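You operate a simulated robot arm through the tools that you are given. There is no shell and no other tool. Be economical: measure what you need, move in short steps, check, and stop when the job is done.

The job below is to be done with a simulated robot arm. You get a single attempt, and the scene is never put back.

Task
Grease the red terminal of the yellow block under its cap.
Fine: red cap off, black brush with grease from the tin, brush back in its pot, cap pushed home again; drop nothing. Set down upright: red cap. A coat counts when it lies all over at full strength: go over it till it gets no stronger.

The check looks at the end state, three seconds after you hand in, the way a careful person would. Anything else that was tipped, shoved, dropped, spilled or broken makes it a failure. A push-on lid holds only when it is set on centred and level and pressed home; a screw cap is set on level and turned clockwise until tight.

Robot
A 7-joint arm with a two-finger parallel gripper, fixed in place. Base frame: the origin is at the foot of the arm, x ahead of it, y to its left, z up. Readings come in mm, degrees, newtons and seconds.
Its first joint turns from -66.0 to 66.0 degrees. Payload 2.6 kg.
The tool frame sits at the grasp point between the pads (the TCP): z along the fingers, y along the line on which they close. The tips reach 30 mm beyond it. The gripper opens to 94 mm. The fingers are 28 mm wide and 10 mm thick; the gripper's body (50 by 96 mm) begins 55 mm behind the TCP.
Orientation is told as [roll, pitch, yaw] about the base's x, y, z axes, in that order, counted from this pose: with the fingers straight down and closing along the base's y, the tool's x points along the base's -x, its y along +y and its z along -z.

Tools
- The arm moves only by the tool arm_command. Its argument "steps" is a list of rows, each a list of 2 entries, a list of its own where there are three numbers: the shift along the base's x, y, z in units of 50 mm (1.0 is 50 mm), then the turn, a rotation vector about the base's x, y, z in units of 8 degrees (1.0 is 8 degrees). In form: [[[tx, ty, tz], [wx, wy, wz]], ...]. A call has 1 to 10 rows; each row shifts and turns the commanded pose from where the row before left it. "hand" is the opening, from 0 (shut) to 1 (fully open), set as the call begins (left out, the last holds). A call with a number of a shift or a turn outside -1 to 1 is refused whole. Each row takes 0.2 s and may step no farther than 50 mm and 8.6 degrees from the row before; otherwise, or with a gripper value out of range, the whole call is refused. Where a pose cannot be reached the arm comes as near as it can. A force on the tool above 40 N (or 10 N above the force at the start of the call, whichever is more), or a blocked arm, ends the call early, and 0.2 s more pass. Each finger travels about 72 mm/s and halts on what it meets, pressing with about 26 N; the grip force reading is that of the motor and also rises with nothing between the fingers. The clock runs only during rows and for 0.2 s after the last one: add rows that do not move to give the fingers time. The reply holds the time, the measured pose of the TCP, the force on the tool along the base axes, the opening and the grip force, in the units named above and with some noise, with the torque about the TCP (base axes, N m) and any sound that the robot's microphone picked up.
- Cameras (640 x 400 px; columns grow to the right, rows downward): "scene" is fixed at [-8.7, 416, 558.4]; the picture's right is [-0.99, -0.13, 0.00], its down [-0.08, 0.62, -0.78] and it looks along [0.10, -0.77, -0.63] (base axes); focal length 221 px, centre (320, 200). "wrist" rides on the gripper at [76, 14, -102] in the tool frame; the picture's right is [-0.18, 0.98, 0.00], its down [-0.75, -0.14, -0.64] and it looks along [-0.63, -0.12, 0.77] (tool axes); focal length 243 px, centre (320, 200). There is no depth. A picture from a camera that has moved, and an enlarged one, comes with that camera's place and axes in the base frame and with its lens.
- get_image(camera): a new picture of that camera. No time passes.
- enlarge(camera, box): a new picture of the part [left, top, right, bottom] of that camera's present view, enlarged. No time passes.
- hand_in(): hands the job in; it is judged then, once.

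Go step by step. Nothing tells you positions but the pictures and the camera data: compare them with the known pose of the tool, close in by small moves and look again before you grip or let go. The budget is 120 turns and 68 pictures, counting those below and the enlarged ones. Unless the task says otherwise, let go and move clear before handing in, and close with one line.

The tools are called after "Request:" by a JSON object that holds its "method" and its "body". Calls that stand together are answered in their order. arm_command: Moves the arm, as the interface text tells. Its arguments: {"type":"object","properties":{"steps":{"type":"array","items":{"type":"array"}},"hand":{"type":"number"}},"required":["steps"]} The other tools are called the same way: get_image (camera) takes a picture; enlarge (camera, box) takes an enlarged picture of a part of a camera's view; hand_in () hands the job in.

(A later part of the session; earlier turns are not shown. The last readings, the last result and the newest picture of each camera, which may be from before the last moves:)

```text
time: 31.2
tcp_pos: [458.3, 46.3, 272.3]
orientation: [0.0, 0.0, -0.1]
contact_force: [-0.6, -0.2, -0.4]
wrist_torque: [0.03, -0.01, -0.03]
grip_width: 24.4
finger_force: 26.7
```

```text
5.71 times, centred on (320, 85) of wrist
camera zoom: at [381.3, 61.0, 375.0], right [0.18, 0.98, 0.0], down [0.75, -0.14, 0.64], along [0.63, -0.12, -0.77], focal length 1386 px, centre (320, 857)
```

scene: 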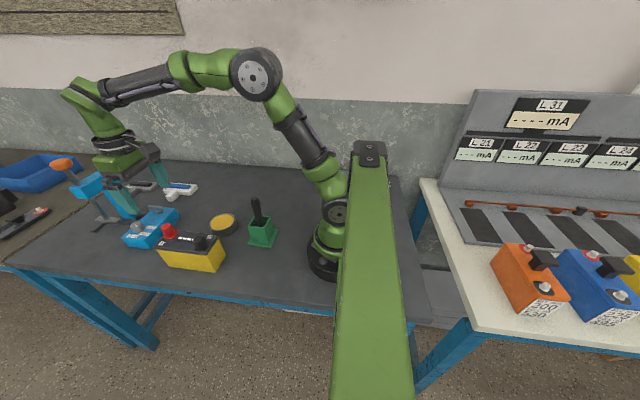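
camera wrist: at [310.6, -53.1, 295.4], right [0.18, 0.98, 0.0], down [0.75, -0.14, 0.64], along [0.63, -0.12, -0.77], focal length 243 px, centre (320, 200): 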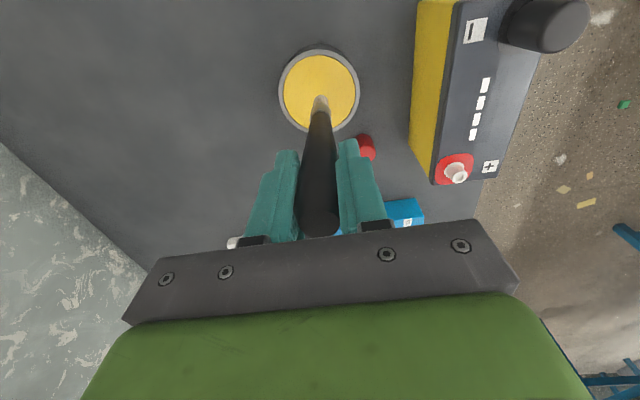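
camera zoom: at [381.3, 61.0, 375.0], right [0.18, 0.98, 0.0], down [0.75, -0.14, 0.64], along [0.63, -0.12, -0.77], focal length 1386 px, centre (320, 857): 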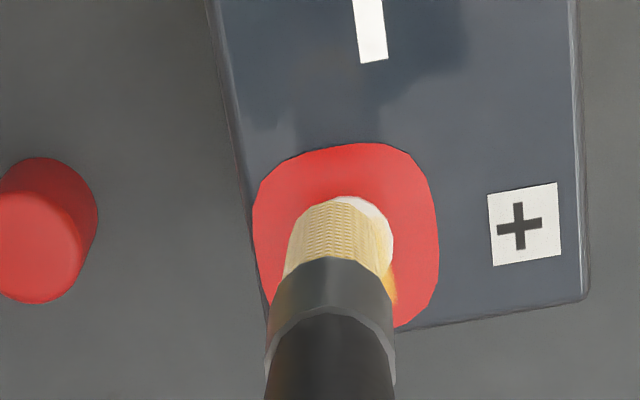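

The grease shows as a film on the post top. Looking closer at the uniformity with the brush moved aside.

Request:
{"method": "arm_command", "body": {"steps": [[[0.5, -0.5, 0.3], [0, 0, 0]], [[0, 0, 0], [0, 0, 0]]]}}

Request:
{"method": "enlarge", "body": {"camera": "scene", "box": [160, 220, 184, 238]}}

Request:
{"method": "enlarge", "body": {"camera": "wrist", "box": [320, 20, 400, 80]}}

```text
time: 31.8
tcp_pos: [481.2, 21.1, 285.7]
orientation: [-0.1, 0.0, 0.1]
contact_force: [-1.0, -0.7, 0.2]
wrist_torque: [0.01, -0.02, 0.0]
grip_width: 24.5
finger_force: 26.0
```

```text
16.00 times, centred on (172, 229) of scene
camera zoom: at [-8.7, 416.0, 558.4], right [-0.99, -0.13, 0.0], down [-0.08, 0.62, -0.78], along [0.1, -0.77, -0.63], focal length 3534 px, centre (2688, -264)
```

zoom: 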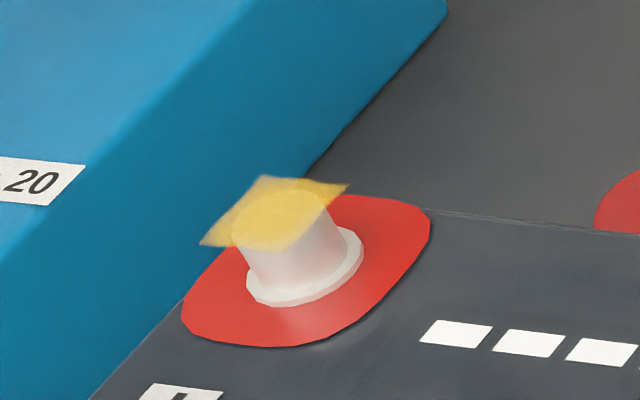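

```text
6.67 times, centred on (360, 50) of wrist
camera zoom: at [405.3, 35.8, 389.8], right [0.18, 0.98, 0.0], down [0.75, -0.14, 0.64], along [0.63, -0.12, -0.77], focal length 1618 px, centre (53, 1200)
```

zoom: 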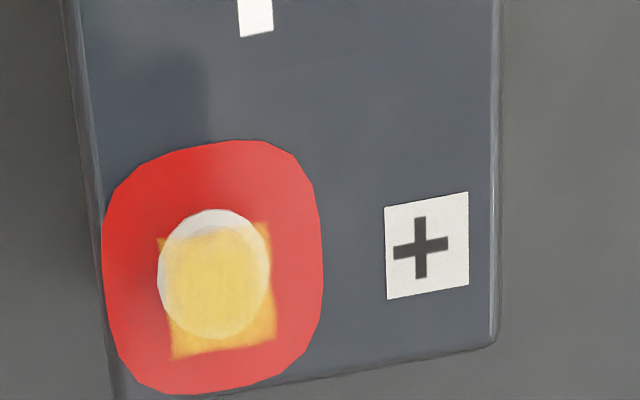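

The film is thin and weaker at the edges. Going over it again with a wider, fuller pattern.

Request:
{"method": "arm_command", "body": {"steps": [[[-0.3, 0.5, -0.3], [0, 0, 0]], [[0, 0, -0.7], [0, 0, 0]], [[0.14, 0.14, 0], [0, 0, 0]], [[0, -0.28, 0], [0, 0, 0]], [[-0.1, 0, 0], [0, 0, 0]], [[0, 0.28, 0], [0, 0, 0]], [[-0.1, 0, 0], [0, 0, 0]], [[0, -0.28, 0], [0, 0, 0]], [[-0.08, 0, 0], [0, 0, 0]], [[0, 0.28, 0], [0, 0, 0]]]}}

Request:
{"method": "arm_command", "body": {"steps": [[[0.28, 0, 0], [0, 0, 0]], [[0, -0.1, 0], [0, 0, 0]], [[-0.28, 0, 0], [0, 0, 0]], [[0, -0.1, 0], [0, 0, 0]], [[0.28, 0, 0], [0, 0, 0]], [[0, -0.08, 0], [0, 0, 0]], [[-0.28, 0, 0], [0, 0, 0]], [[0.14, 0.14, 0], [0, 0, 0]]]}}

Request:
{"method": "arm_command", "body": {"steps": [[[0, 0, 0.7], [0, 0, 0]], [[0.3, -0.5, 0.3], [0, 0, 0]], [[0, 0, 0], [0, 0, 0]]]}}

Request:
{"method": "enlarge", "body": {"camera": "wrist", "box": [320, 20, 400, 80]}}

```text
time: 34.0
tcp_pos: [461.7, 52.9, 235.5]
orientation: [-0.1, 0.1, 0.0]
contact_force: [-0.6, 0.5, -0.4]
wrist_torque: [0.0, 0.02, 0.02]
grip_width: 24.4
finger_force: 25.9
```

```text
time: 35.8
tcp_pos: [468.0, 46.2, 236.8]
orientation: [0.0, 0.0, 0.0]
contact_force: [0.3, -0.1, 0.0]
wrist_torque: [0.02, 0.04, 0.01]
grip_width: 24.5
finger_force: 25.4
```

```text
time: 36.6
tcp_pos: [485.7, 22.0, 287.3]
orientation: [0.0, 0.0, 0.0]
contact_force: [-0.4, -0.2, 0.4]
wrist_torque: [0.0, 0.03, -0.03]
grip_width: 24.7
finger_force: 26.4
```

```text
6.67 times, centred on (360, 50) of wrist
camera zoom: at [408.0, 35.9, 390.4], right [0.18, 0.98, 0.0], down [0.75, -0.14, 0.64], along [0.63, -0.12, -0.77], focal length 1618 px, centre (53, 1200)
```

zoom: 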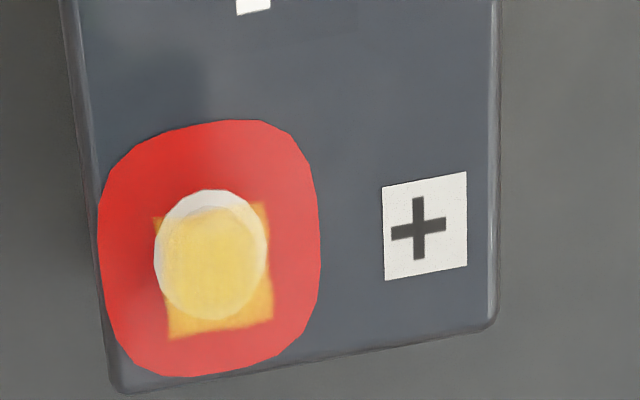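

Slightly stronger, but contact was lost at the end. Another pass 1.5 mm lower, watching force.

Request:
{"method": "arm_command", "body": {"steps": [[[-0.3, 0.5, -0.3], [0, 0, 0]], [[0, 0, -0.72], [0, 0, 0]], [[0, 0, 0], [0, 0, 0]]]}}

```text
time: 37.4
tcp_pos: [469.4, 46.6, 235.1]
orientation: [0.0, 0.1, 0.0]
contact_force: [0.3, 0.2, 0.2]
wrist_torque: [0.04, -0.01, 0.01]
grip_width: 24.5
finger_force: 25.8
```

Request:
{"method": "arm_command", "body": {"steps": [[[0, 0, -0.03], [0, 0, 0]], [[0, 0, 0], [0, 0, 0]]]}}

```text
time: 38.0
tcp_pos: [468.7, 46.8, 234.4]
orientation: [0.1, -0.2, 0.1]
contact_force: [-0.2, 0.4, 13.0]
wrist_torque: [0.08, 0.16, -0.01]
grip_width: 24.7
finger_force: 25.9
```

Request:
{"method": "arm_command", "body": {"steps": [[[0.14, 0.14, 0], [0, 0, 0]], [[0, -0.28, 0], [0, 0, 0]], [[-0.1, 0, 0], [0, 0, 0]], [[0, 0.28, 0], [0, 0, 0]], [[-0.1, 0, 0], [0, 0, 0]], [[0, -0.28, 0], [0, 0, 0]], [[-0.08, 0, 0], [0, 0, 0]], [[0, 0.28, 0], [0, 0, 0]]]}}

Request:
{"method": "arm_command", "body": {"steps": [[[0.28, 0, 0], [0, 0, 0]], [[0, -0.1, 0], [0, 0, 0]], [[-0.28, 0, 0], [0, 0, 0]], [[0, -0.1, 0], [0, 0, 0]], [[0.28, 0, 0], [0, 0, 0]], [[0, -0.08, 0], [0, 0, 0]], [[-0.28, 0, 0], [0, 0, 0]], [[0.14, 0.14, 0], [0, 0, 0]]]}}

Request:
{"method": "arm_command", "body": {"steps": [[[0, 0, 0.75], [0, 0, 0]], [[0.3, -0.5, 0.3], [0, 0, 0]], [[0, 0, 0], [0, 0, 0]]]}}

Request:
{"method": "enlarge", "body": {"camera": "wrist", "box": [320, 20, 400, 80]}}

```text
time: 39.8
tcp_pos: [461.6, 52.8, 233.6]
orientation: [0.0, 0.0, 0.0]
contact_force: [0.1, -0.3, -0.3]
wrist_torque: [0.0, -0.05, 0.0]
grip_width: 24.4
finger_force: 26.0
```

```text
time: 41.6
tcp_pos: [467.1, 45.7, 233.3]
orientation: [0.1, 0.0, 0.1]
contact_force: [0.2, -0.5, -0.1]
wrist_torque: [-0.02, -0.02, 0.02]
grip_width: 24.3
finger_force: 26.0
```

```text
time: 42.4
tcp_pos: [483.0, 20.4, 287.2]
orientation: [0.0, 0.0, 0.1]
contact_force: [0.5, -0.5, -0.1]
wrist_torque: [0.02, 0.0, 0.02]
grip_width: 24.5
finger_force: 26.1
```

```text
6.67 times, centred on (360, 50) of wrist
camera zoom: at [406.3, 34.5, 389.3], right [0.18, 0.98, 0.0], down [0.75, -0.14, 0.64], along [0.63, -0.12, -0.77], focal length 1618 px, centre (53, 1200)
```

zoom: 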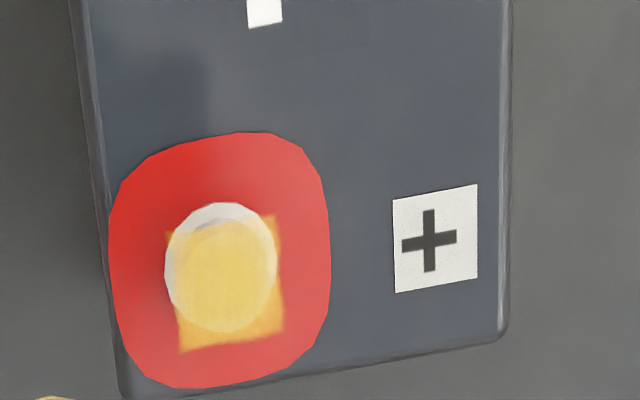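

Request:
{"method": "enlarge", "body": {"camera": "scene", "box": [140, 202, 188, 238]}}

```text
11.11 times, centred on (164, 220) of scene
camera zoom: at [-8.7, 416.0, 558.4], right [-0.99, -0.13, 0.0], down [-0.08, 0.62, -0.78], along [0.1, -0.77, -0.63], focal length 2454 px, centre (2053, -22)
```

zoom: 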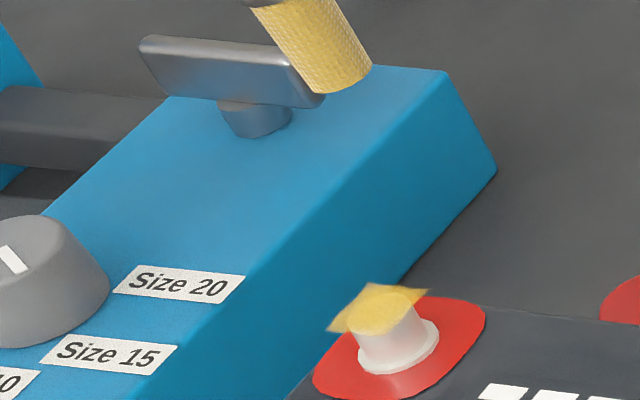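

The film is stronger; the outer edges still look a touch lighter. Another pass with light contact, wider strokes and a slow feed downward.

Request:
{"method": "arm_command", "body": {"steps": [[[-0.3, 0.5, -0.3], [0, 0, 0]], [[0, 0, -0.77], [0, 0, 0]], [[0.16, 0, -0.01], [0, 0, 0]], [[0, 0.16, -0.005], [0, 0, 0]], [[-0.16, 0, -0.005], [0, 0, 0]], [[-0.16, 0, -0.005], [0, 0, 0]], [[0, -0.16, -0.005], [0, 0, 0]], [[0, -0.16, -0.005], [0, 0, 0]], [[0.16, 0, -0.005], [0, 0, 0]], [[0.16, 0, -0.005], [0, 0, 0]]]}}

Request:
{"method": "arm_command", "body": {"steps": [[[0, 0.16, -0.005], [0, 0, 0]], [[-0.08, 0.08, -0.005], [0, 0, 0]], [[-0.16, 0, -0.005], [0, 0, 0]], [[0, -0.16, -0.005], [0, 0, 0]], [[0.16, 0, -0.005], [0, 0, 0]], [[-0.08, 0.08, -0.005], [0, 0, 0]], [[0, 0, 0], [0, 0, 0]]]}}

```text
time: 44.6
tcp_pos: [476.7, 36.6, 234.0]
orientation: [0.0, -0.2, -0.1]
contact_force: [-0.9, 0.3, 2.8]
wrist_torque: [0.05, 0.18, 0.02]
grip_width: 24.5
finger_force: 26.0
```

```text
time: 46.2
tcp_pos: [468.5, 45.9, 230.5]
orientation: [0.0, -0.1, 0.1]
contact_force: [-0.2, -1.5, -0.9]
wrist_torque: [-0.22, 0.12, 0.01]
grip_width: 24.5
finger_force: 25.2
```

Request:
{"method": "arm_command", "body": {"steps": [[[0, 0, 0.8], [0, 0, 0]], [[0.3, -0.5, 0.345], [0, 0, 0]], [[0, 0, 0], [0, 0, 0]]]}}

Request:
{"method": "enlarge", "body": {"camera": "scene", "box": [140, 202, 188, 238]}}

Request:
{"method": "enlarge", "body": {"camera": "wrist", "box": [320, 20, 400, 80]}}

```text
time: 47.0
tcp_pos: [483.1, 19.7, 286.7]
orientation: [0.0, 0.1, 0.1]
contact_force: [-0.5, 0.0, 0.3]
wrist_torque: [0.0, -0.01, 0.02]
grip_width: 24.4
finger_force: 26.4
```

```text
11.11 times, centred on (164, 220) of scene
camera zoom: at [-8.7, 416.0, 558.4], right [-0.99, -0.13, 0.0], down [-0.08, 0.62, -0.78], along [0.1, -0.77, -0.63], focal length 2454 px, centre (2053, -22)
```

zoom: 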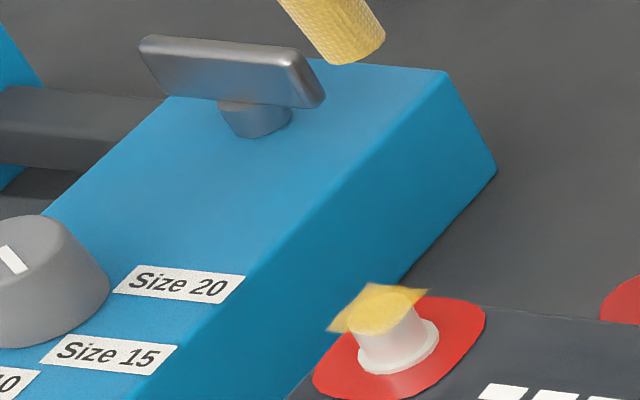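

```text
6.67 times, centred on (360, 50) of wrist
camera zoom: at [406.9, 33.6, 390.8], right [0.18, 0.98, 0.0], down [0.75, -0.14, 0.64], along [0.63, -0.12, -0.77], focal length 1618 px, centre (53, 1200)
```

zoom: 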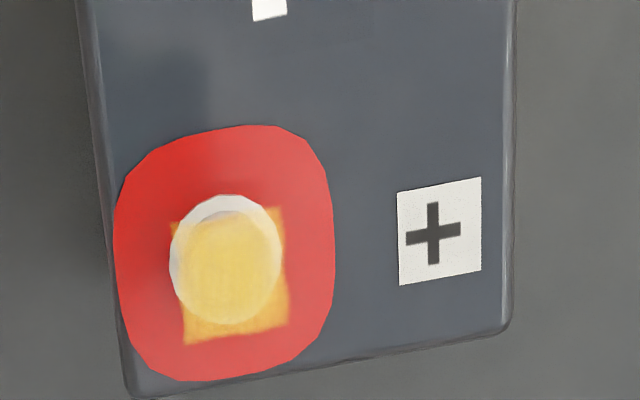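

Nearly saturated, but I want to recheck where the tip now is and reload it. Viewing the tip from the wrist.

Request:
{"method": "enlarge", "body": {"camera": "wrist", "box": [260, 60, 400, 150]}}

```text
4.44 times, centred on (330, 105) of wrist
camera zoom: at [406.9, 33.6, 390.8], right [0.18, 0.98, 0.0], down [0.75, -0.14, 0.64], along [0.63, -0.12, -0.77], focal length 1078 px, centre (276, 622)
```

zoom: 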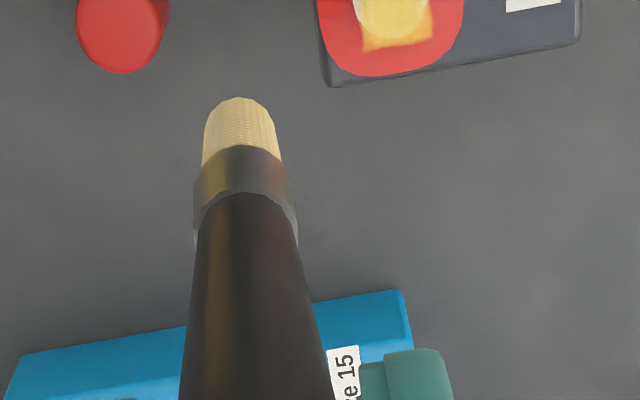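

The brush has rocked about 8° in the grip (tip offset about (-17, -6)). I'll turn the tool so the brush is vertical again, move over the tin and check.

Request:
{"method": "arm_command", "body": {"steps": [[[0, 0, 0], [0.17, -0.47, 0]], [[0, 0, 0], [0.17, -0.47, 0]], [[-0.64, -0.59, 0], [0, 0, 0]], [[-0.64, -0.59, 0], [0, 0, 0]], [[-0.64, -0.59, 0], [0, 0, 0]], [[0, 0, -0.8], [0, 0, 0]], [[0, 0, -0.8], [0, 0, 0]], [[0, 0, 0], [0, 0, 0]]]}}

Request:
{"method": "enlarge", "body": {"camera": "scene", "box": [180, 170, 276, 240]}}

Request:
{"method": "enlarge", "body": {"camera": "wrist", "box": [250, 30, 390, 150]}}

```text
time: 48.8
tcp_pos: [386.8, -67.1, 209.3]
orientation: [2.9, -7.4, -0.2]
contact_force: [-0.3, 0.2, -0.4]
wrist_torque: [-0.02, 0.0, 0.0]
grip_width: 24.3
finger_force: 26.1
```

```text
5.71 times, centred on (228, 205) of scene
camera zoom: at [-8.7, 416.0, 558.4], right [-0.99, -0.13, 0.0], down [-0.08, 0.62, -0.78], along [0.1, -0.77, -0.63], focal length 1262 px, centre (846, 171)
```

zoom: 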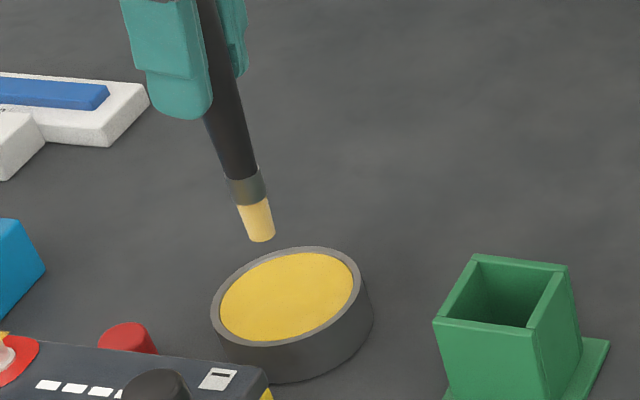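

```text
3.33 times, centred on (320, 90) of wrist
camera zoom: at [296.7, -58.6, 301.4], right [0.18, 0.98, 0.07], down [0.66, -0.17, 0.73], along [0.73, -0.08, -0.68], focal length 809 px, centre (320, 567)
```

zoom: 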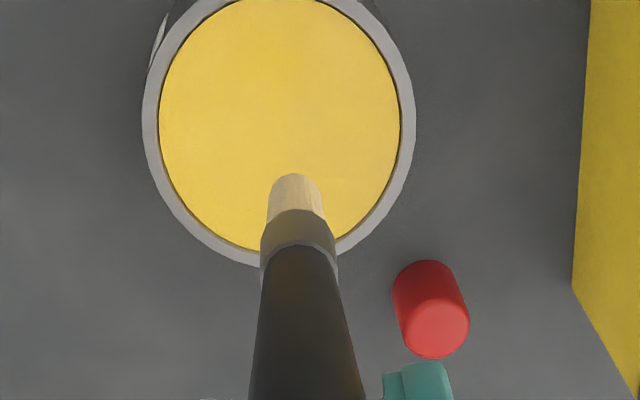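

The brush is vertical again, tip directly under the TCP. Dipping again, lightly.

Request:
{"method": "arm_command", "body": {"steps": [[[0, 0, -0.6], [0, 0, 0]], [[0, 0, -0.2], [0, 0, 0]], [[0, 0, -0.04], [0, 0, 0]], [[0, 0, 0], [0, 0, 0]]]}}

```text
time: 49.8
tcp_pos: [385.4, -69.0, 165.1]
orientation: [2.8, -7.4, -0.1]
contact_force: [-0.4, -0.6, 0.3]
wrist_torque: [0.0, 0.0, 0.04]
grip_width: 24.1
finger_force: 26.5
```

Request:
{"method": "arm_command", "body": {"steps": [[[0, 0, -0.03], [0, 0, 0]], [[0, 0, -0.02], [0, 0, 0]], [[0, 0, 0], [0, 0, 0]]]}}

```text
time: 50.6
tcp_pos: [386.9, -68.1, 163.2]
orientation: [2.7, -7.5, -0.2]
contact_force: [0.2, 0.4, -0.6]
wrist_torque: [0.01, 0.01, 0.04]
grip_width: 24.3
finger_force: 26.4
```

Request:
{"method": "arm_command", "body": {"steps": [[[0, 0, -0.03], [0, 0, 0]], [[0, 0, 0], [0, 0, 0]]]}}

```text
time: 51.2
tcp_pos: [386.7, -67.0, 161.4]
orientation: [2.7, -7.5, -0.3]
contact_force: [0.2, 0.2, -1.1]
wrist_torque: [-0.01, 0.03, -0.02]
grip_width: 24.5
finger_force: 26.2
```

Request:
{"method": "arm_command", "body": {"steps": [[[0, 0, -0.03], [0, 0, 0]], [[0, 0, 0], [0, 0, 0]]]}}

```text
time: 51.8
tcp_pos: [387.9, -68.5, 160.3]
orientation: [2.9, -7.6, -0.2]
contact_force: [0.1, -0.7, -0.4]
wrist_torque: [0.03, 0.0, 0.03]
grip_width: 24.3
finger_force: 25.9
```

Request:
{"method": "arm_command", "body": {"steps": [[[0, 0, -0.03], [0, 0, 0]], [[0, 0, 0], [0, 0, 0]]]}}

```text
time: 52.4
tcp_pos: [386.9, -68.0, 159.4]
orientation: [2.7, -7.6, -0.2]
contact_force: [-3.2, -1.0, 7.9]
wrist_torque: [-0.01, 0.33, -0.02]
grip_width: 24.3
finger_force: 25.9
```

Light contact (8 N). Small wipe to load, then lift and return over the post.

Request:
{"method": "arm_command", "body": {"steps": [[[0.1, 0, 0], [0, 0, 0]], [[-0.1, 0.1, 0], [0, 0, 0]], [[-0.1, -0.1, 0], [0, 0, 0]], [[0.1, -0.1, 0], [0, 0, 0]], [[0, 0.1, 0], [0, 0, 0]], [[0, 0, 0], [0, 0, 0]]]}}

Request:
{"method": "arm_command", "body": {"steps": [[[0, 0, 0.9], [0, 0, 0]], [[0, 0, 0.9], [0, 0, 0]], [[0, 0, 0.4], [0, 0, 0]], [[0.49, 0.78, 0], [0, 0, 0]], [[0.49, 0.78, 0], [0, 0, 0]], [[0.49, 0.78, 0], [0, 0, 0]], [[0, 0, -0.5], [0, 0, 0]], [[0, 0, 0], [0, 0, 0]]]}}

Request:
{"method": "enlarge", "body": {"camera": "scene", "box": [135, 195, 207, 245]}}

Request:
{"method": "enlarge", "body": {"camera": "wrist", "box": [260, 30, 380, 130]}}

```text
time: 53.8
tcp_pos: [387.0, -67.4, 157.2]
orientation: [2.6, -7.5, -0.1]
contact_force: [-0.7, -0.9, 3.1]
wrist_torque: [-0.18, 0.04, -0.03]
grip_width: 24.4
finger_force: 26.2
```

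```text
time: 55.6
tcp_pos: [461.7, 50.1, 243.1]
orientation: [2.7, -7.5, -0.2]
contact_force: [-0.4, 1.1, -0.9]
wrist_torque: [0.0, -0.02, 0.01]
grip_width: 24.3
finger_force: 26.2
```

```text
8.00 times, centred on (171, 220) of scene
camera zoom: at [-8.7, 416.0, 558.4], right [-0.99, -0.13, 0.0], down [-0.08, 0.62, -0.78], along [0.1, -0.77, -0.63], focal length 1767 px, centre (1512, 40)
```

zoom: 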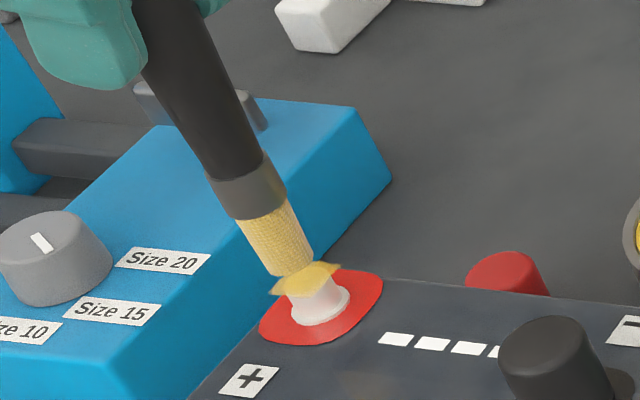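

```text
4.00 times, centred on (320, 80) of wrist
camera zoom: at [372.4, 59.8, 335.7], right [0.18, 0.98, 0.07], down [0.66, -0.17, 0.73], along [0.73, -0.08, -0.68], focal length 970 px, centre (320, 680)
```

zoom: 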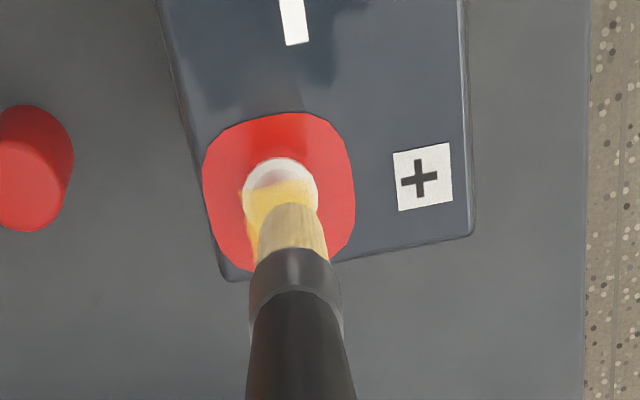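

Nearly aligned; shifting (+2, -1.7) mm and lowering to light contact.

Request:
{"method": "arm_command", "body": {"steps": [[[0.04, -0.035, -0.06], [0, 0, 0]], [[0, 0, -0.03], [0, 0, 0]], [[0, 0, 0], [0, 0, 0]]]}}

```text
time: 56.4
tcp_pos: [463.6, 47.0, 237.5]
orientation: [2.8, -7.4, -0.2]
contact_force: [-0.3, 0.5, -0.2]
wrist_torque: [0.03, 0.0, 0.03]
grip_width: 24.0
finger_force: 25.9
```

Request:
{"method": "arm_command", "body": {"steps": [[[0, 0, -0.03], [0, 0, 0]], [[0, 0, 0], [0, 0, 0]]]}}

```text
time: 57.0
tcp_pos: [463.5, 46.2, 236.9]
orientation: [2.7, -7.5, -0.3]
contact_force: [0.9, -0.2, 0.7]
wrist_torque: [-0.01, 0.02, -0.01]
grip_width: 24.4
finger_force: 26.1
```

Request:
{"method": "arm_command", "body": {"steps": [[[0, 0, -0.03], [0, 0, 0]], [[0, 0, 0], [0, 0, 0]]]}}

```text
time: 57.6
tcp_pos: [463.2, 46.7, 233.9]
orientation: [2.8, -7.5, -0.2]
contact_force: [0.0, 0.6, -0.3]
wrist_torque: [0.04, 0.0, 0.03]
grip_width: 24.5
finger_force: 26.1
```

Request:
{"method": "arm_command", "body": {"steps": [[[0, 0, -0.03], [0, 0, 0]], [[0, 0, 0], [0, 0, 0]]]}}

```text
time: 58.2
tcp_pos: [463.1, 46.1, 233.6]
orientation: [2.7, -7.6, -0.3]
contact_force: [-0.8, 0.4, -0.1]
wrist_torque: [-0.02, 0.0, 0.01]
grip_width: 24.2
finger_force: 25.8
```

Request:
{"method": "arm_command", "body": {"steps": [[[0, 0, -0.03], [0, 0, 0]], [[0, 0, 0], [0, 0, 0]]]}}

Request:
{"method": "enlarge", "body": {"camera": "scene", "box": [145, 205, 193, 240]}}

```text
time: 58.8
tcp_pos: [463.6, 47.4, 232.4]
orientation: [2.7, -7.5, -0.2]
contact_force: [-0.4, 0.2, -0.4]
wrist_torque: [-0.01, 0.01, -0.02]
grip_width: 24.5
finger_force: 26.0
```

```text
11.43 times, centred on (169, 222) of scene
camera zoom: at [-8.7, 416.0, 558.4], right [-0.99, -0.13, 0.0], down [-0.08, 0.62, -0.78], along [0.1, -0.77, -0.63], focal length 2525 px, centre (2046, -57)
```

zoom: 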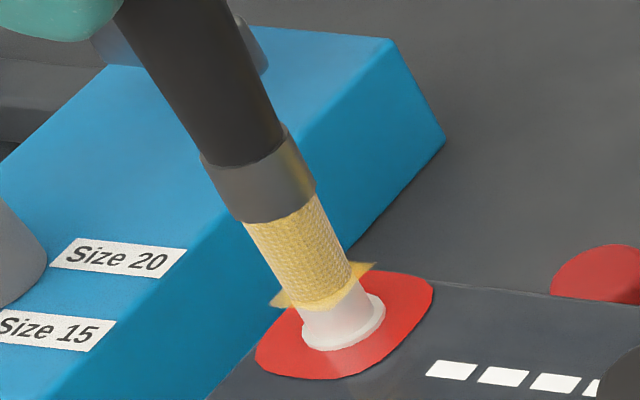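

Right at the surface. Lowering 1 mm and stroking.

Request:
{"method": "arm_command", "body": {"steps": [[[0, 0, -0.03], [0, 0, 0]], [[0.07, 0, 0], [0, 0, 0]], [[0.07, 0, -0.004], [0, 0, 0]], [[0, 0.07, -0.004], [0, 0, 0]], [[0, 0.07, -0.004], [0, 0, 0]], [[-0.1, 0, -0.004], [0, 0, 0]], [[-0.1, 0, -0.004], [0, 0, 0]], [[-0.08, 0, -0.004], [0, 0, 0]], [[0, -0.1, -0.004], [0, 0, 0]], [[0, -0.1, -0.004], [0, 0, 0]]]}}

Request:
{"method": "arm_command", "body": {"steps": [[[0, -0.08, -0.004], [0, 0, 0]], [[0.1, 0, -0.004], [0, 0, 0]], [[0.1, 0, -0.004], [0, 0, 0]], [[0.08, 0, -0.004], [0, 0, 0]], [[0, 0.14, -0.004], [0, 0, 0]], [[-0.14, 0.1, -0.004], [0, 0, 0]], [[-0.1, -0.1, -0.004], [0, 0, 0]], [[0.1, -0.1, -0.004], [0, 0, 0]], [[0, 0.1, -0.004], [0, 0, 0]], [[0, 0, 0], [0, 0, 0]]]}}

```text
time: 61.0
tcp_pos: [457.2, 45.8, 229.7]
orientation: [2.8, -7.4, -0.2]
contact_force: [1.9, 1.0, 10.0]
wrist_torque: [0.18, -0.23, -0.01]
grip_width: 24.3
finger_force: 25.3
```

```text
time: 63.2
tcp_pos: [462.4, 47.8, 226.8]
orientation: [2.7, -7.7, -0.1]
contact_force: [-1.7, -0.7, 9.6]
wrist_torque: [-0.11, 0.28, 0.01]
grip_width: 24.2
finger_force: 26.4
```

Steady contact this time. One more round, then lift and inspect.

Request:
{"method": "arm_command", "body": {"steps": [[[0.14, 0.14, 0], [0, 0, 0]], [[0, -0.14, -0.003], [0, 0, 0]], [[0, -0.14, -0.003], [0, 0, 0]], [[-0.14, 0, -0.003], [0, 0, 0]], [[-0.14, 0, -0.003], [0, 0, 0]], [[0, 0.14, -0.003], [0, 0, 0]], [[0, 0.14, -0.003], [0, 0, 0]], [[0.14, 0, -0.003], [0, 0, 0]], [[0, -0.14, -0.003], [0, 0, 0]], [[0, 0, 0], [0, 0, 0]]]}}

Request:
{"method": "arm_command", "body": {"steps": [[[0, 0, 0.8], [0, 0, 0]], [[0.4, -0.5, 0.4], [0, 0, 0]], [[0, 0, 0], [0, 0, 0]]]}}

Request:
{"method": "enlarge", "body": {"camera": "scene", "box": [140, 202, 188, 238]}}

Request:
{"method": "enlarge", "body": {"camera": "wrist", "box": [260, 0, 420, 130]}}

```text
time: 65.4
tcp_pos: [463.4, 48.4, 227.0]
orientation: [2.7, -7.5, -0.3]
contact_force: [1.8, 0.4, 1.7]
wrist_torque: [0.06, -0.06, -0.02]
grip_width: 24.2
finger_force: 26.1
```

```text
time: 66.2
tcp_pos: [484.0, 21.9, 287.8]
orientation: [2.6, -7.6, -0.3]
contact_force: [-0.7, 0.0, -0.5]
wrist_torque: [0.02, -0.02, 0.01]
grip_width: 24.2
finger_force: 26.5
```

```text
11.11 times, centred on (164, 220) of scene
camera zoom: at [-8.7, 416.0, 558.4], right [-0.99, -0.13, 0.0], down [-0.08, 0.62, -0.78], along [0.1, -0.77, -0.63], focal length 2454 px, centre (2053, -22)
```

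zoom: 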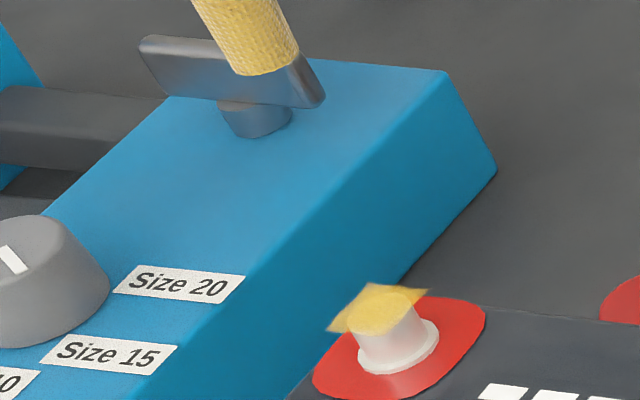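

```text
3.08 times, centred on (340, 65) of wrist
camera zoom: at [394.1, 31.4, 381.3], right [0.18, 0.98, 0.07], down [0.66, -0.17, 0.73], along [0.73, -0.08, -0.68], focal length 746 px, centre (258, 615)
```

zoom: 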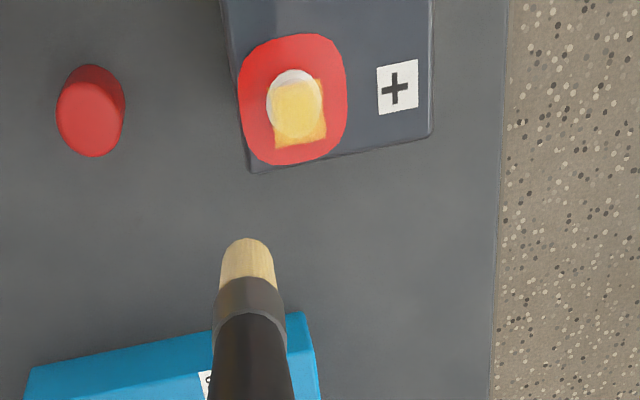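

Request:
{"method": "enlarge", "body": {"camera": "wrist", "box": [313, 8, 353, 42]}}

Request:
{"method": "enlarge", "body": {"camera": "scene", "box": [160, 220, 184, 238]}}

```text
11.76 times, centred on (333, 25) of wrist
camera zoom: at [394.1, 31.4, 381.3], right [0.18, 0.98, 0.07], down [0.66, -0.17, 0.73], along [0.73, -0.08, -0.68], focal length 2854 px, centre (167, 2259)
```

zoom: 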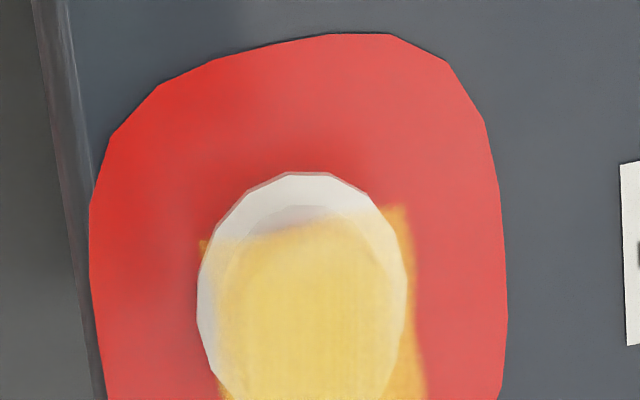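

```text
16.00 times, centred on (172, 229) of scene
camera zoom: at [-8.7, 416.0, 558.4], right [-0.99, -0.13, 0.0], down [-0.08, 0.62, -0.78], along [0.1, -0.77, -0.63], focal length 3534 px, centre (2688, -264)
```

zoom: 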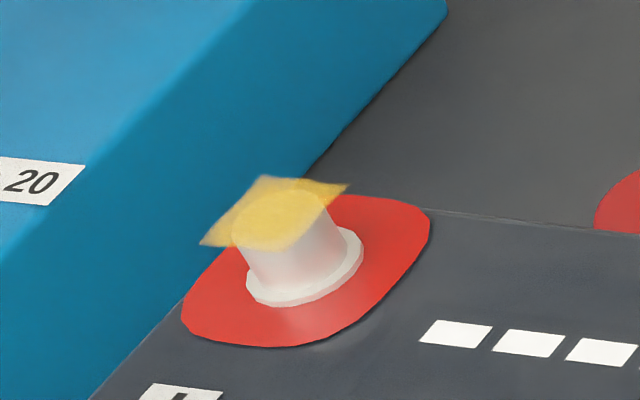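

The coat looks saturated and unchanged from the last pass; since the tip was ~3 mm off-centre, I'll do one last wide perimeter pass to make sure of the edges.

Request:
{"method": "arm_command", "body": {"steps": [[[-0.36, 0.46, -0.4], [0, 0, 0]], [[0, 0, -0.8], [0, 0, 0]], [[0.17, 0, 0], [0, 0, 0]], [[0, 0.17, 0], [0, 0, 0]], [[-0.17, 0, -0.005], [0, 0, 0]], [[-0.17, 0, -0.005], [0, 0, 0]], [[0, -0.17, -0.005], [0, 0, 0]], [[0, -0.17, -0.005], [0, 0, 0]], [[0.17, 0, -0.005], [0, 0, 0]], [[0.17, 0, -0.005], [0, 0, 0]]]}}

Request:
{"method": "arm_command", "body": {"steps": [[[0, 0.17, -0.005], [0, 0, 0]], [[0, 0.17, -0.005], [0, 0, 0]], [[-0.17, 0, -0.005], [0, 0, 0]], [[0, -0.17, -0.005], [0, 0, 0]], [[0.08, 0, -0.005], [0, 0, 0]], [[-0.16, 0, -0.005], [0, 0, 0]], [[0.08, 0.08, -0.005], [0, 0, 0]], [[0, -0.16, 0], [0, 0, 0]], [[0, 0.08, 0], [0, 0, 0]], [[0, 0, 0], [0, 0, 0]]]}}

Request:
{"method": "arm_command", "body": {"steps": [[[0, 0, 0.85], [0, 0, 0]], [[0.4, -0.5, 0.41], [0, 0, 0]], [[0, 0, 0], [0, 0, 0]]]}}

Request:
{"method": "enlarge", "body": {"camera": "scene", "box": [136, 198, 184, 238]}}

Request:
{"method": "enlarge", "body": {"camera": "wrist", "box": [260, 0, 420, 130]}}

```text
time: 68.4
tcp_pos: [471.8, 36.3, 225.8]
orientation: [2.9, -7.5, -0.3]
contact_force: [-3.8, 0.5, 11.4]
wrist_torque: [0.14, 0.53, 0.0]
grip_width: 24.3
finger_force: 26.2
```

```text
time: 70.6
tcp_pos: [463.0, 44.7, 223.8]
orientation: [2.7, -7.4, -0.2]
contact_force: [-1.8, -0.3, 6.6]
wrist_torque: [-0.03, 0.25, 0.01]
grip_width: 24.3
finger_force: 26.2
```

```text
time: 71.4
tcp_pos: [483.8, 19.2, 287.6]
orientation: [2.7, -7.5, -0.2]
contact_force: [-0.4, 0.1, -0.4]
wrist_torque: [0.0, -0.02, 0.04]
grip_width: 24.1
finger_force: 25.6
```

```text
10.00 times, centred on (160, 218) of scene
camera zoom: at [-8.7, 416.0, 558.4], right [-0.99, -0.13, 0.0], down [-0.08, 0.62, -0.78], along [0.1, -0.77, -0.63], focal length 2209 px, centre (1920, 20)
```

zoom: 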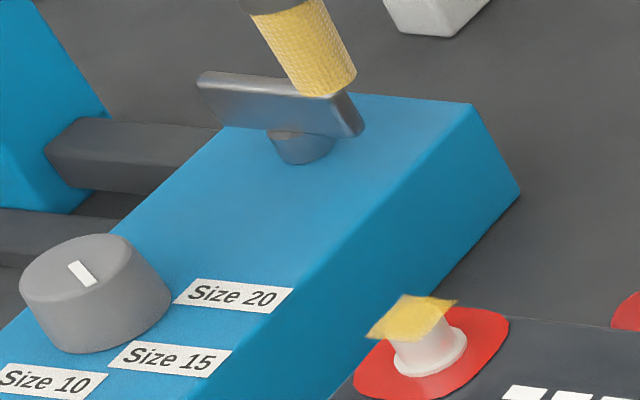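

```text
3.08 times, centred on (340, 65) of wrist
camera zoom: at [394.0, 28.3, 380.5], right [0.18, 0.98, 0.07], down [0.66, -0.17, 0.73], along [0.73, -0.08, -0.68], focal length 746 px, centre (258, 615)
```

zoom: 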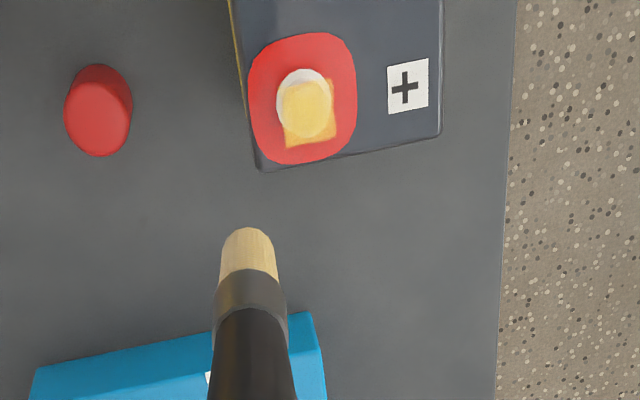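

The coat no longer changes; greasing is done. Now I'll re-straighten the brush (turn about -3° and -1.7°) and carry it over the pot at about (241, -48).

Request:
{"method": "arm_command", "body": {"steps": [[[0, 0, 0.2], [-0.21, -0.39, 0]], [[-0.81, -0.228, 0], [0, 0, 0]], [[-0.81, -0.228, 0], [0, 0, 0]], [[-0.81, -0.228, 0], [0, 0, 0]], [[-0.81, -0.228, 0], [0, 0, 0]], [[-0.81, -0.228, 0], [0, 0, 0]], [[-0.81, -0.228, 0], [0, 0, 0]], [[0, 0, -0.8], [0, 0, 0]], [[0, 0, -0.7], [0, 0, 0]], [[0, 0, 0], [0, 0, 0]]]}}

Request:
{"method": "enlarge", "body": {"camera": "scene", "box": [222, 160, 302, 250]}}

Request:
{"method": "enlarge", "body": {"camera": "wrist", "box": [260, 20, 380, 140]}}

```text
time: 73.6
tcp_pos: [242.2, -47.9, 221.3]
orientation: [0.9, -10.6, 0.1]
contact_force: [-0.2, -0.1, 0.0]
wrist_torque: [0.0, 0.04, 0.04]
grip_width: 24.4
finger_force: 25.9
```

```text
4.44 times, centred on (262, 205) of scene
camera zoom: at [-8.7, 416.0, 558.4], right [-0.99, -0.13, 0.0], down [-0.08, 0.62, -0.78], along [0.1, -0.77, -0.63], focal length 982 px, centre (578, 178)
```

zoom: 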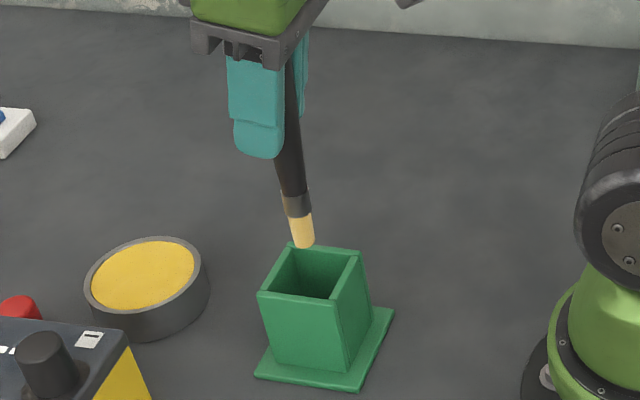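

```text
3.33 times, centred on (320, 80) of wrist
camera zoom: at [147.3, -35.5, 309.4], right [0.18, 0.98, 0.05], down [0.62, -0.15, 0.77], along [0.76, -0.1, -0.64], focal length 809 px, centre (320, 600)
```

zoom: 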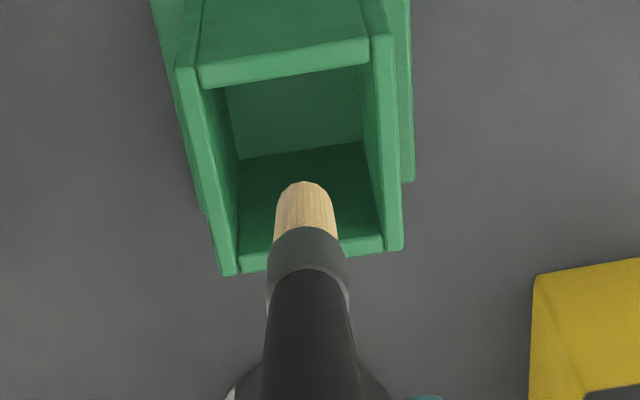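

The tip is at about (238, -44, 105), within the pot mouth centred at (239, -48). Small shift, then lowering in steps.

Request:
{"method": "arm_command", "body": {"steps": [[[0.02, -0.07, 0], [0, 0, 0]], [[0, 0, -0.5], [0, 0, 0]], [[0, 0, -0.5], [0, 0, 0]], [[0, 0, -0.4], [0, 0, 0]], [[0, 0, -0.3], [0, 0, 0]], [[0, 0, 0], [0, 0, 0]]]}}

```text
time: 75.0
tcp_pos: [242.0, -51.3, 135.9]
orientation: [1.1, -10.7, 0.1]
contact_force: [-0.2, 0.3, -1.4]
wrist_torque: [-0.01, 0.0, -0.04]
grip_width: 24.5
finger_force: 25.5
```

Request:
{"method": "arm_command", "body": {"steps": [[[0, 0, -0.1], [0, 0, 0]], [[0, 0, -0.06], [0, 0, 0]], [[0, 0, 0], [0, 0, 0]]]}}

```text
time: 75.8
tcp_pos: [242.0, -50.7, 129.6]
orientation: [1.1, -10.6, 0.1]
contact_force: [0.4, 0.1, -0.8]
wrist_torque: [-0.04, 0.02, 0.01]
grip_width: 24.3
finger_force: 26.0
```

Request:
{"method": "arm_command", "body": {"steps": [[[0, 0, -0.06], [0, 0, 0]], [[0, 0, 0], [0, 0, 0]]]}}

```text
time: 76.4
tcp_pos: [241.8, -50.6, 125.9]
orientation: [0.9, -10.6, 0.1]
contact_force: [0.0, -0.3, -0.2]
wrist_torque: [-0.02, -0.02, 0.01]
grip_width: 24.2
finger_force: 26.3
```

Request:
{"method": "arm_command", "body": {"steps": [[[0, 0, -0.05], [0, 0, 0]], [[0, 0, 0], [0, 0, 0]]]}}

```text
time: 77.0
tcp_pos: [243.2, -51.2, 123.9]
orientation: [1.1, -10.5, 0.1]
contact_force: [-0.2, 0.9, -0.7]
wrist_torque: [0.01, -0.04, 0.01]
grip_width: 24.1
finger_force: 26.1
```

Request:
{"method": "arm_command", "body": {"steps": [[[0, 0, -0.05], [0, 0, 0]], [[0, 0, 0], [0, 0, 0]]]}}

```text
time: 77.6
tcp_pos: [240.6, -52.0, 120.5]
orientation: [1.0, -10.8, 0.1]
contact_force: [-0.5, 0.1, 3.2]
wrist_torque: [0.05, 0.11, 0.02]
grip_width: 24.2
finger_force: 26.1
```

Touching the bottom (3 N). Opening the fingers.

Request:
{"method": "arm_command", "body": {"steps": [[[0, 0, 0], [0, 0, 0]], [[0, 0, 0], [0, 0, 0]], [[0, 0, 0], [0, 0, 0]]], "hand": 0.55}}

Request:
{"method": "enlarge", "body": {"camera": "scene", "box": [222, 160, 302, 250]}}

```text
time: 78.4
tcp_pos: [242.9, -51.0, 120.5]
orientation: [1.0, -10.6, 0.1]
contact_force: [-0.5, -1.5, 1.0]
wrist_torque: [0.03, -0.01, 0.02]
grip_width: 51.6
finger_force: 0.1
```

```text
4.44 times, centred on (262, 205) of scene
camera zoom: at [-8.7, 416.0, 558.4], right [-0.99, -0.13, 0.0], down [-0.08, 0.62, -0.78], along [0.1, -0.77, -0.63], focal length 982 px, centre (578, 178)
```

zoom: 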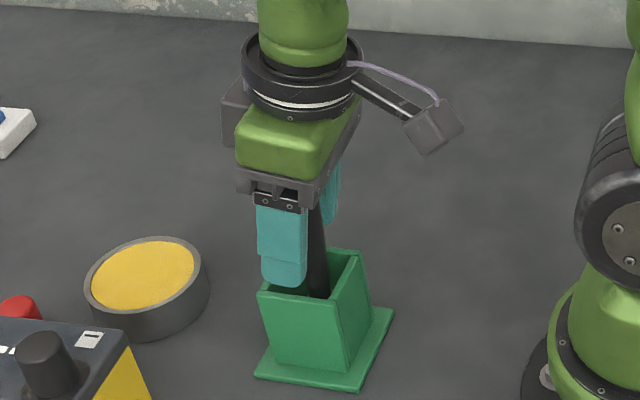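

Request:
{"method": "arm_command", "body": {"steps": [[[0, 0, 0], [0, 0, 0]], [[0, 0, 0], [0, 0, 0]], [[0, 0, 0.3], [0, 0, 0]], [[0, 0, 0.7], [0, 0, 0]], [[0, 0, 0.9], [0, 0, 0]], [[0, 0, 0.9], [0, 0, 0]], [[0, 0, 0], [0, 0, 0]]], "hand": 0.8}}

Request:
{"method": "enlarge", "body": {"camera": "scene", "box": [140, 170, 300, 270]}}

```text
time: 80.0
tcp_pos: [244.0, -50.3, 263.2]
orientation: [1.0, -10.6, 0.2]
contact_force: [0.5, 0.0, 0.1]
wrist_torque: [0.0, 0.0, 0.01]
grip_width: 75.2
finger_force: 0.1
```

```text
4.00 times, centred on (220, 220) of scene
camera zoom: at [-8.7, 416.0, 558.4], right [-0.99, -0.13, 0.0], down [-0.08, 0.62, -0.78], along [0.1, -0.77, -0.63], focal length 884 px, centre (720, 120)
```

zoom: 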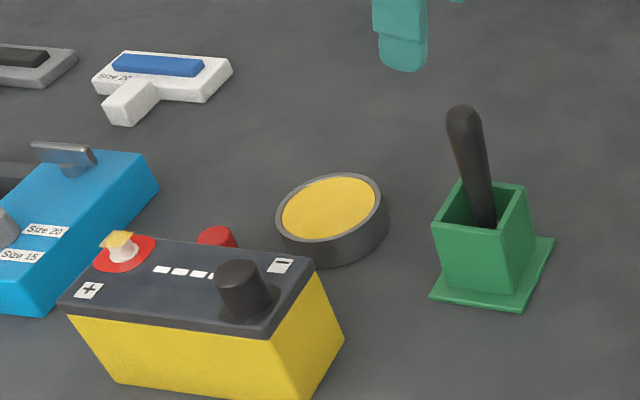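

The brush stands upright in its pot. Now I'll level the tool and go back above the cap at commanded (464.75, -24.95), half-open.

Request:
{"method": "arm_command", "body": {"steps": [[[0, 0, 0], [-0.06, 0.66, 0]], [[0, 0, 0], [-0.065, 0.665, -0.02]], [[0.887, 0.1036, 0], [0, 0, 0]], [[0.887, 0.1036, 0], [0, 0, 0]], [[0.887, 0.1036, 0], [0, 0, 0]], [[0.887, 0.1036, 0], [0, 0, 0]], [[0.887, 0.1036, 0], [0, 0, 0]], [[0, 0, -0.8], [0, 0, 0]], [[0, 0, -0.8], [0, 0, 0]], [[0, 0, 0], [0, 0, 0]]], "hand": 0.55}}

Request:
{"method": "arm_command", "body": {"steps": [[[0, 0, 0], [0, 0, 0]]]}}

Request:
{"method": "arm_command", "body": {"steps": [[[0, 0, 0], [0, 0, 0]]]}}

Request:
{"method": "arm_command", "body": {"steps": [[[0, 0, 0], [0, 0, 0]]]}}

```text
time: 82.2
tcp_pos: [466.0, -24.0, 179.5]
orientation: [0.1, -0.1, 0.1]
contact_force: [-0.8, 0.0, -1.0]
wrist_torque: [-0.04, 0.01, 0.0]
grip_width: 51.8
finger_force: 0.2
```

```text
time: 82.6
tcp_pos: [465.2, -24.5, 180.1]
orientation: [0.0, 0.0, -0.1]
contact_force: [0.4, 0.4, 0.2]
wrist_torque: [0.0, -0.02, 0.0]
grip_width: 51.5
finger_force: 0.1
```

```text
time: 83.0
tcp_pos: [465.3, -22.6, 180.9]
orientation: [0.0, 0.0, 0.1]
contact_force: [-0.3, -0.6, -1.0]
wrist_torque: [0.04, -0.06, -0.02]
grip_width: 52.1
finger_force: 0.0
```

```text
time: 83.4
tcp_pos: [465.6, -23.1, 180.7]
orientation: [0.1, 0.0, 0.0]
contact_force: [0.1, 0.6, -0.2]
wrist_torque: [0.02, -0.01, -0.01]
grip_width: 51.8
finger_force: 0.0
```

Comparing averaged readings with those at release, I shift (-0.6, -1.6) and descend to just above the cap.

Request:
{"method": "arm_command", "body": {"steps": [[[-0.012, -0.032, -0.9], [0, 0, 0]], [[0, 0, -0.9], [0, 0, 0]], [[0, 0, -0.2], [0, 0, 0]], [[0, 0, 0], [0, 0, 0]]]}}

Request:
{"method": "enlarge", "body": {"camera": "wrist", "box": [240, 110, 400, 220]}}

```text
time: 84.4
tcp_pos: [464.7, -25.4, 80.5]
orientation: [0.0, 0.0, 0.1]
contact_force: [0.3, -0.3, -1.1]
wrist_torque: [-0.01, -0.01, -0.04]
grip_width: 51.7
finger_force: 0.1
```

```text
3.64 times, centred on (320, 165) of wrist
camera zoom: at [387.8, -12.2, 183.7], right [0.18, 0.98, 0.0], down [0.75, -0.14, 0.64], along [0.63, -0.12, -0.77], focal length 882 px, centre (320, 327)
```

zoom: 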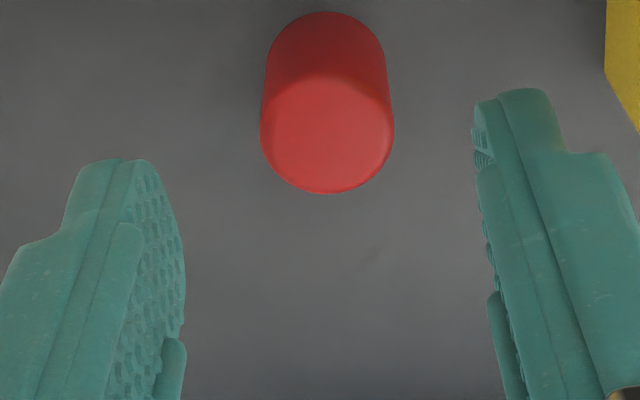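

Centred. Descending and gripping at the same height as before.

Request:
{"method": "arm_command", "body": {"steps": [[[0, 0, -0.5], [0, 0, 0]], [[0, 0, -0.36], [0, 0, 0]], [[0, 0, 0], [0, 0, 0]]]}}

Request:
{"method": "arm_command", "body": {"steps": [[[0, 0, 0], [0, 0, 0]]]}}

```text
time: 85.2
tcp_pos: [465.6, -27.0, 38.1]
orientation: [0.1, -0.1, 0.0]
contact_force: [-0.6, 0.5, 0.4]
wrist_torque: [0.0, -0.03, 0.0]
grip_width: 52.0
finger_force: 0.0
```

```text
time: 85.6
tcp_pos: [465.4, -26.6, 37.9]
orientation: [0.1, -0.1, -0.1]
contact_force: [0.3, 0.6, 0.1]
wrist_torque: [-0.04, 0.02, 0.02]
grip_width: 51.7
finger_force: 0.0
```

Request:
{"method": "arm_command", "body": {"steps": [[[0, 0.015, 0], [0, 0, 0]], [[0, 0, 0], [0, 0, 0]], [[0, 0, 0], [0, 0, 0]], [[0, 0, 0], [0, 0, 0]]], "hand": 0}}

Request:
{"method": "arm_command", "body": {"steps": [[[0, 0, 0], [0, 0, 0]]]}}

Request:
{"method": "arm_command", "body": {"steps": [[[0, 0, 0], [0, 0, 0]]]}}

```text
time: 86.6
tcp_pos: [465.4, -25.2, 37.6]
orientation: [0.1, 0.0, 0.0]
contact_force: [0.1, 0.2, 0.3]
wrist_torque: [-0.01, -0.01, -0.02]
grip_width: 24.7
finger_force: 26.1
```

```text
time: 87.0
tcp_pos: [465.9, -26.4, 36.9]
orientation: [0.0, 0.0, 0.0]
contact_force: [-0.1, -0.3, 0.8]
wrist_torque: [0.02, 0.02, 0.05]
grip_width: 24.6
finger_force: 26.2
```

```text
time: 87.4
tcp_pos: [464.3, -25.2, 38.1]
orientation: [0.0, 0.0, 0.0]
contact_force: [-0.1, -1.4, 0.0]
wrist_torque: [-0.01, 0.03, -0.02]
grip_width: 24.7
finger_force: 26.3
```

Cap gripped. Lifting and moving back over the terminal at measured target (460.5, 52.9).

Request:
{"method": "arm_command", "body": {"steps": [[[0, 0, 0.6], [0, 0, 0]], [[0, 0, 0.9], [0, 0, 0]], [[0, 0, 0.9], [0, 0, 0]], [[0, 0, 0.6], [0, 0, 0]], [[-0.046, 0.785, 0], [0, 0, 0]], [[-0.046, 0.785, 0], [0, 0, 0]], [[0, 0, -0.6], [0, 0, 0]], [[0, 0, 0], [0, 0, 0]]]}}

Request:
{"method": "arm_command", "body": {"steps": [[[0, 0, 0], [0, 0, 0]]]}}

Request:
{"method": "arm_command", "body": {"steps": [[[0, 0, 0], [0, 0, 0]]]}}

Request:
{"method": "arm_command", "body": {"steps": [[[0, 0, 0], [0, 0, 0]]]}}

Request:
{"method": "arm_command", "body": {"steps": [[[0, 0, 0], [0, 0, 0]]]}}

```text
time: 89.2
tcp_pos: [458.9, 52.2, 157.0]
orientation: [0.2, -0.1, -0.1]
contact_force: [0.4, -0.4, -0.5]
wrist_torque: [-0.01, 0.0, 0.0]
grip_width: 24.6
finger_force: 26.4
```

```text
time: 89.6
tcp_pos: [460.5, 51.6, 158.1]
orientation: [0.1, 0.0, 0.0]
contact_force: [0.1, -0.1, 0.2]
wrist_torque: [0.03, 0.01, 0.0]
grip_width: 24.4
finger_force: 25.8
```

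```text
time: 90.0
tcp_pos: [459.2, 51.5, 156.9]
orientation: [0.0, 0.0, 0.0]
contact_force: [-0.2, 0.1, -0.6]
wrist_torque: [0.04, -0.04, 0.03]
grip_width: 24.5
finger_force: 26.1
```

```text
time: 90.4
tcp_pos: [459.4, 51.6, 156.8]
orientation: [0.1, 0.0, 0.0]
contact_force: [-0.3, -0.7, -0.6]
wrist_torque: [0.02, 0.02, 0.01]
grip_width: 24.6
finger_force: 25.9
```

```text
time: 90.8
tcp_pos: [458.2, 51.8, 157.9]
orientation: [0.1, -0.1, 0.0]
contact_force: [-0.6, 0.2, -0.4]
wrist_torque: [0.04, 0.0, 0.0]
grip_width: 24.9
finger_force: 26.0
```

Averaged reading (459.2, 51.7); correcting by (+1.2, +1.0), then lowering slowly while watching forces.

Request:
{"method": "arm_command", "body": {"steps": [[[0.024, 0.02, 0], [0, 0, 0]], [[0, 0, -0.12], [0, 0, 0]], [[0, 0, 0], [0, 0, 0]]]}}

Request:
{"method": "arm_command", "body": {"steps": [[[0, 0, -0.06], [0, 0, 0]], [[0, 0, -0.04], [0, 0, 0]], [[0, 0, 0], [0, 0, 0]]]}}

```text
time: 91.6
tcp_pos: [460.6, 53.4, 152.5]
orientation: [0.1, -0.2, 0.0]
contact_force: [-0.5, -0.1, -1.1]
wrist_torque: [0.01, -0.03, 0.02]
grip_width: 24.5
finger_force: 25.3
```

```text
time: 92.4
tcp_pos: [460.6, 53.4, 147.6]
orientation: [0.0, -0.1, 0.0]
contact_force: [0.3, -0.7, 0.0]
wrist_torque: [-0.03, 0.0, -0.04]
grip_width: 24.6
finger_force: 26.0
```

Request:
{"method": "arm_command", "body": {"steps": [[[0, 0, -0.06], [0, 0, 0]], [[0, 0, -0.04], [0, 0, 0]], [[0, 0, 0], [0, 0, 0]]]}}

Request:
{"method": "arm_command", "body": {"steps": [[[0, 0, -0.06], [0, 0, 0]], [[0, 0, 0], [0, 0, 0]]]}}

```text
time: 93.2
tcp_pos: [461.1, 53.5, 142.1]
orientation: [0.1, 0.0, -0.1]
contact_force: [-0.1, -1.3, -0.2]
wrist_torque: [-0.02, 0.0, 0.02]
grip_width: 24.3
finger_force: 25.9
```

```text
time: 93.8
tcp_pos: [461.1, 53.4, 139.2]
orientation: [0.1, -0.1, 0.0]
contact_force: [0.5, 0.0, 0.6]
wrist_torque: [-0.01, -0.01, 0.03]
grip_width: 24.6
finger_force: 26.2
```

Request:
{"method": "arm_command", "body": {"steps": [[[-0.008, -0.008, 0], [0, 0, 0]], [[0, 0, -0.04], [0, 0, 0]], [[0, 0, -0.03], [0, 0, 0]], [[0, 0, 0], [0, 0, 0]]]}}

```text
time: 94.8
tcp_pos: [460.8, 52.3, 136.3]
orientation: [0.1, -0.1, 0.0]
contact_force: [0.9, 0.2, 1.7]
wrist_torque: [0.01, -0.02, -0.01]
grip_width: 24.6
finger_force: 26.1
```

Request:
{"method": "arm_command", "body": {"steps": [[[0, 0, -0.03], [0, 0, 0]], [[0, 0, -0.02], [0, 0, 0]], [[0, 0, 0], [0, 0, 0]]]}}

```text
time: 95.6
tcp_pos: [460.8, 52.9, 133.6]
orientation: [0.0, -0.1, 0.0]
contact_force: [-0.1, 0.3, 5.8]
wrist_torque: [0.01, -0.03, 0.03]
grip_width: 24.9
finger_force: 26.2
```

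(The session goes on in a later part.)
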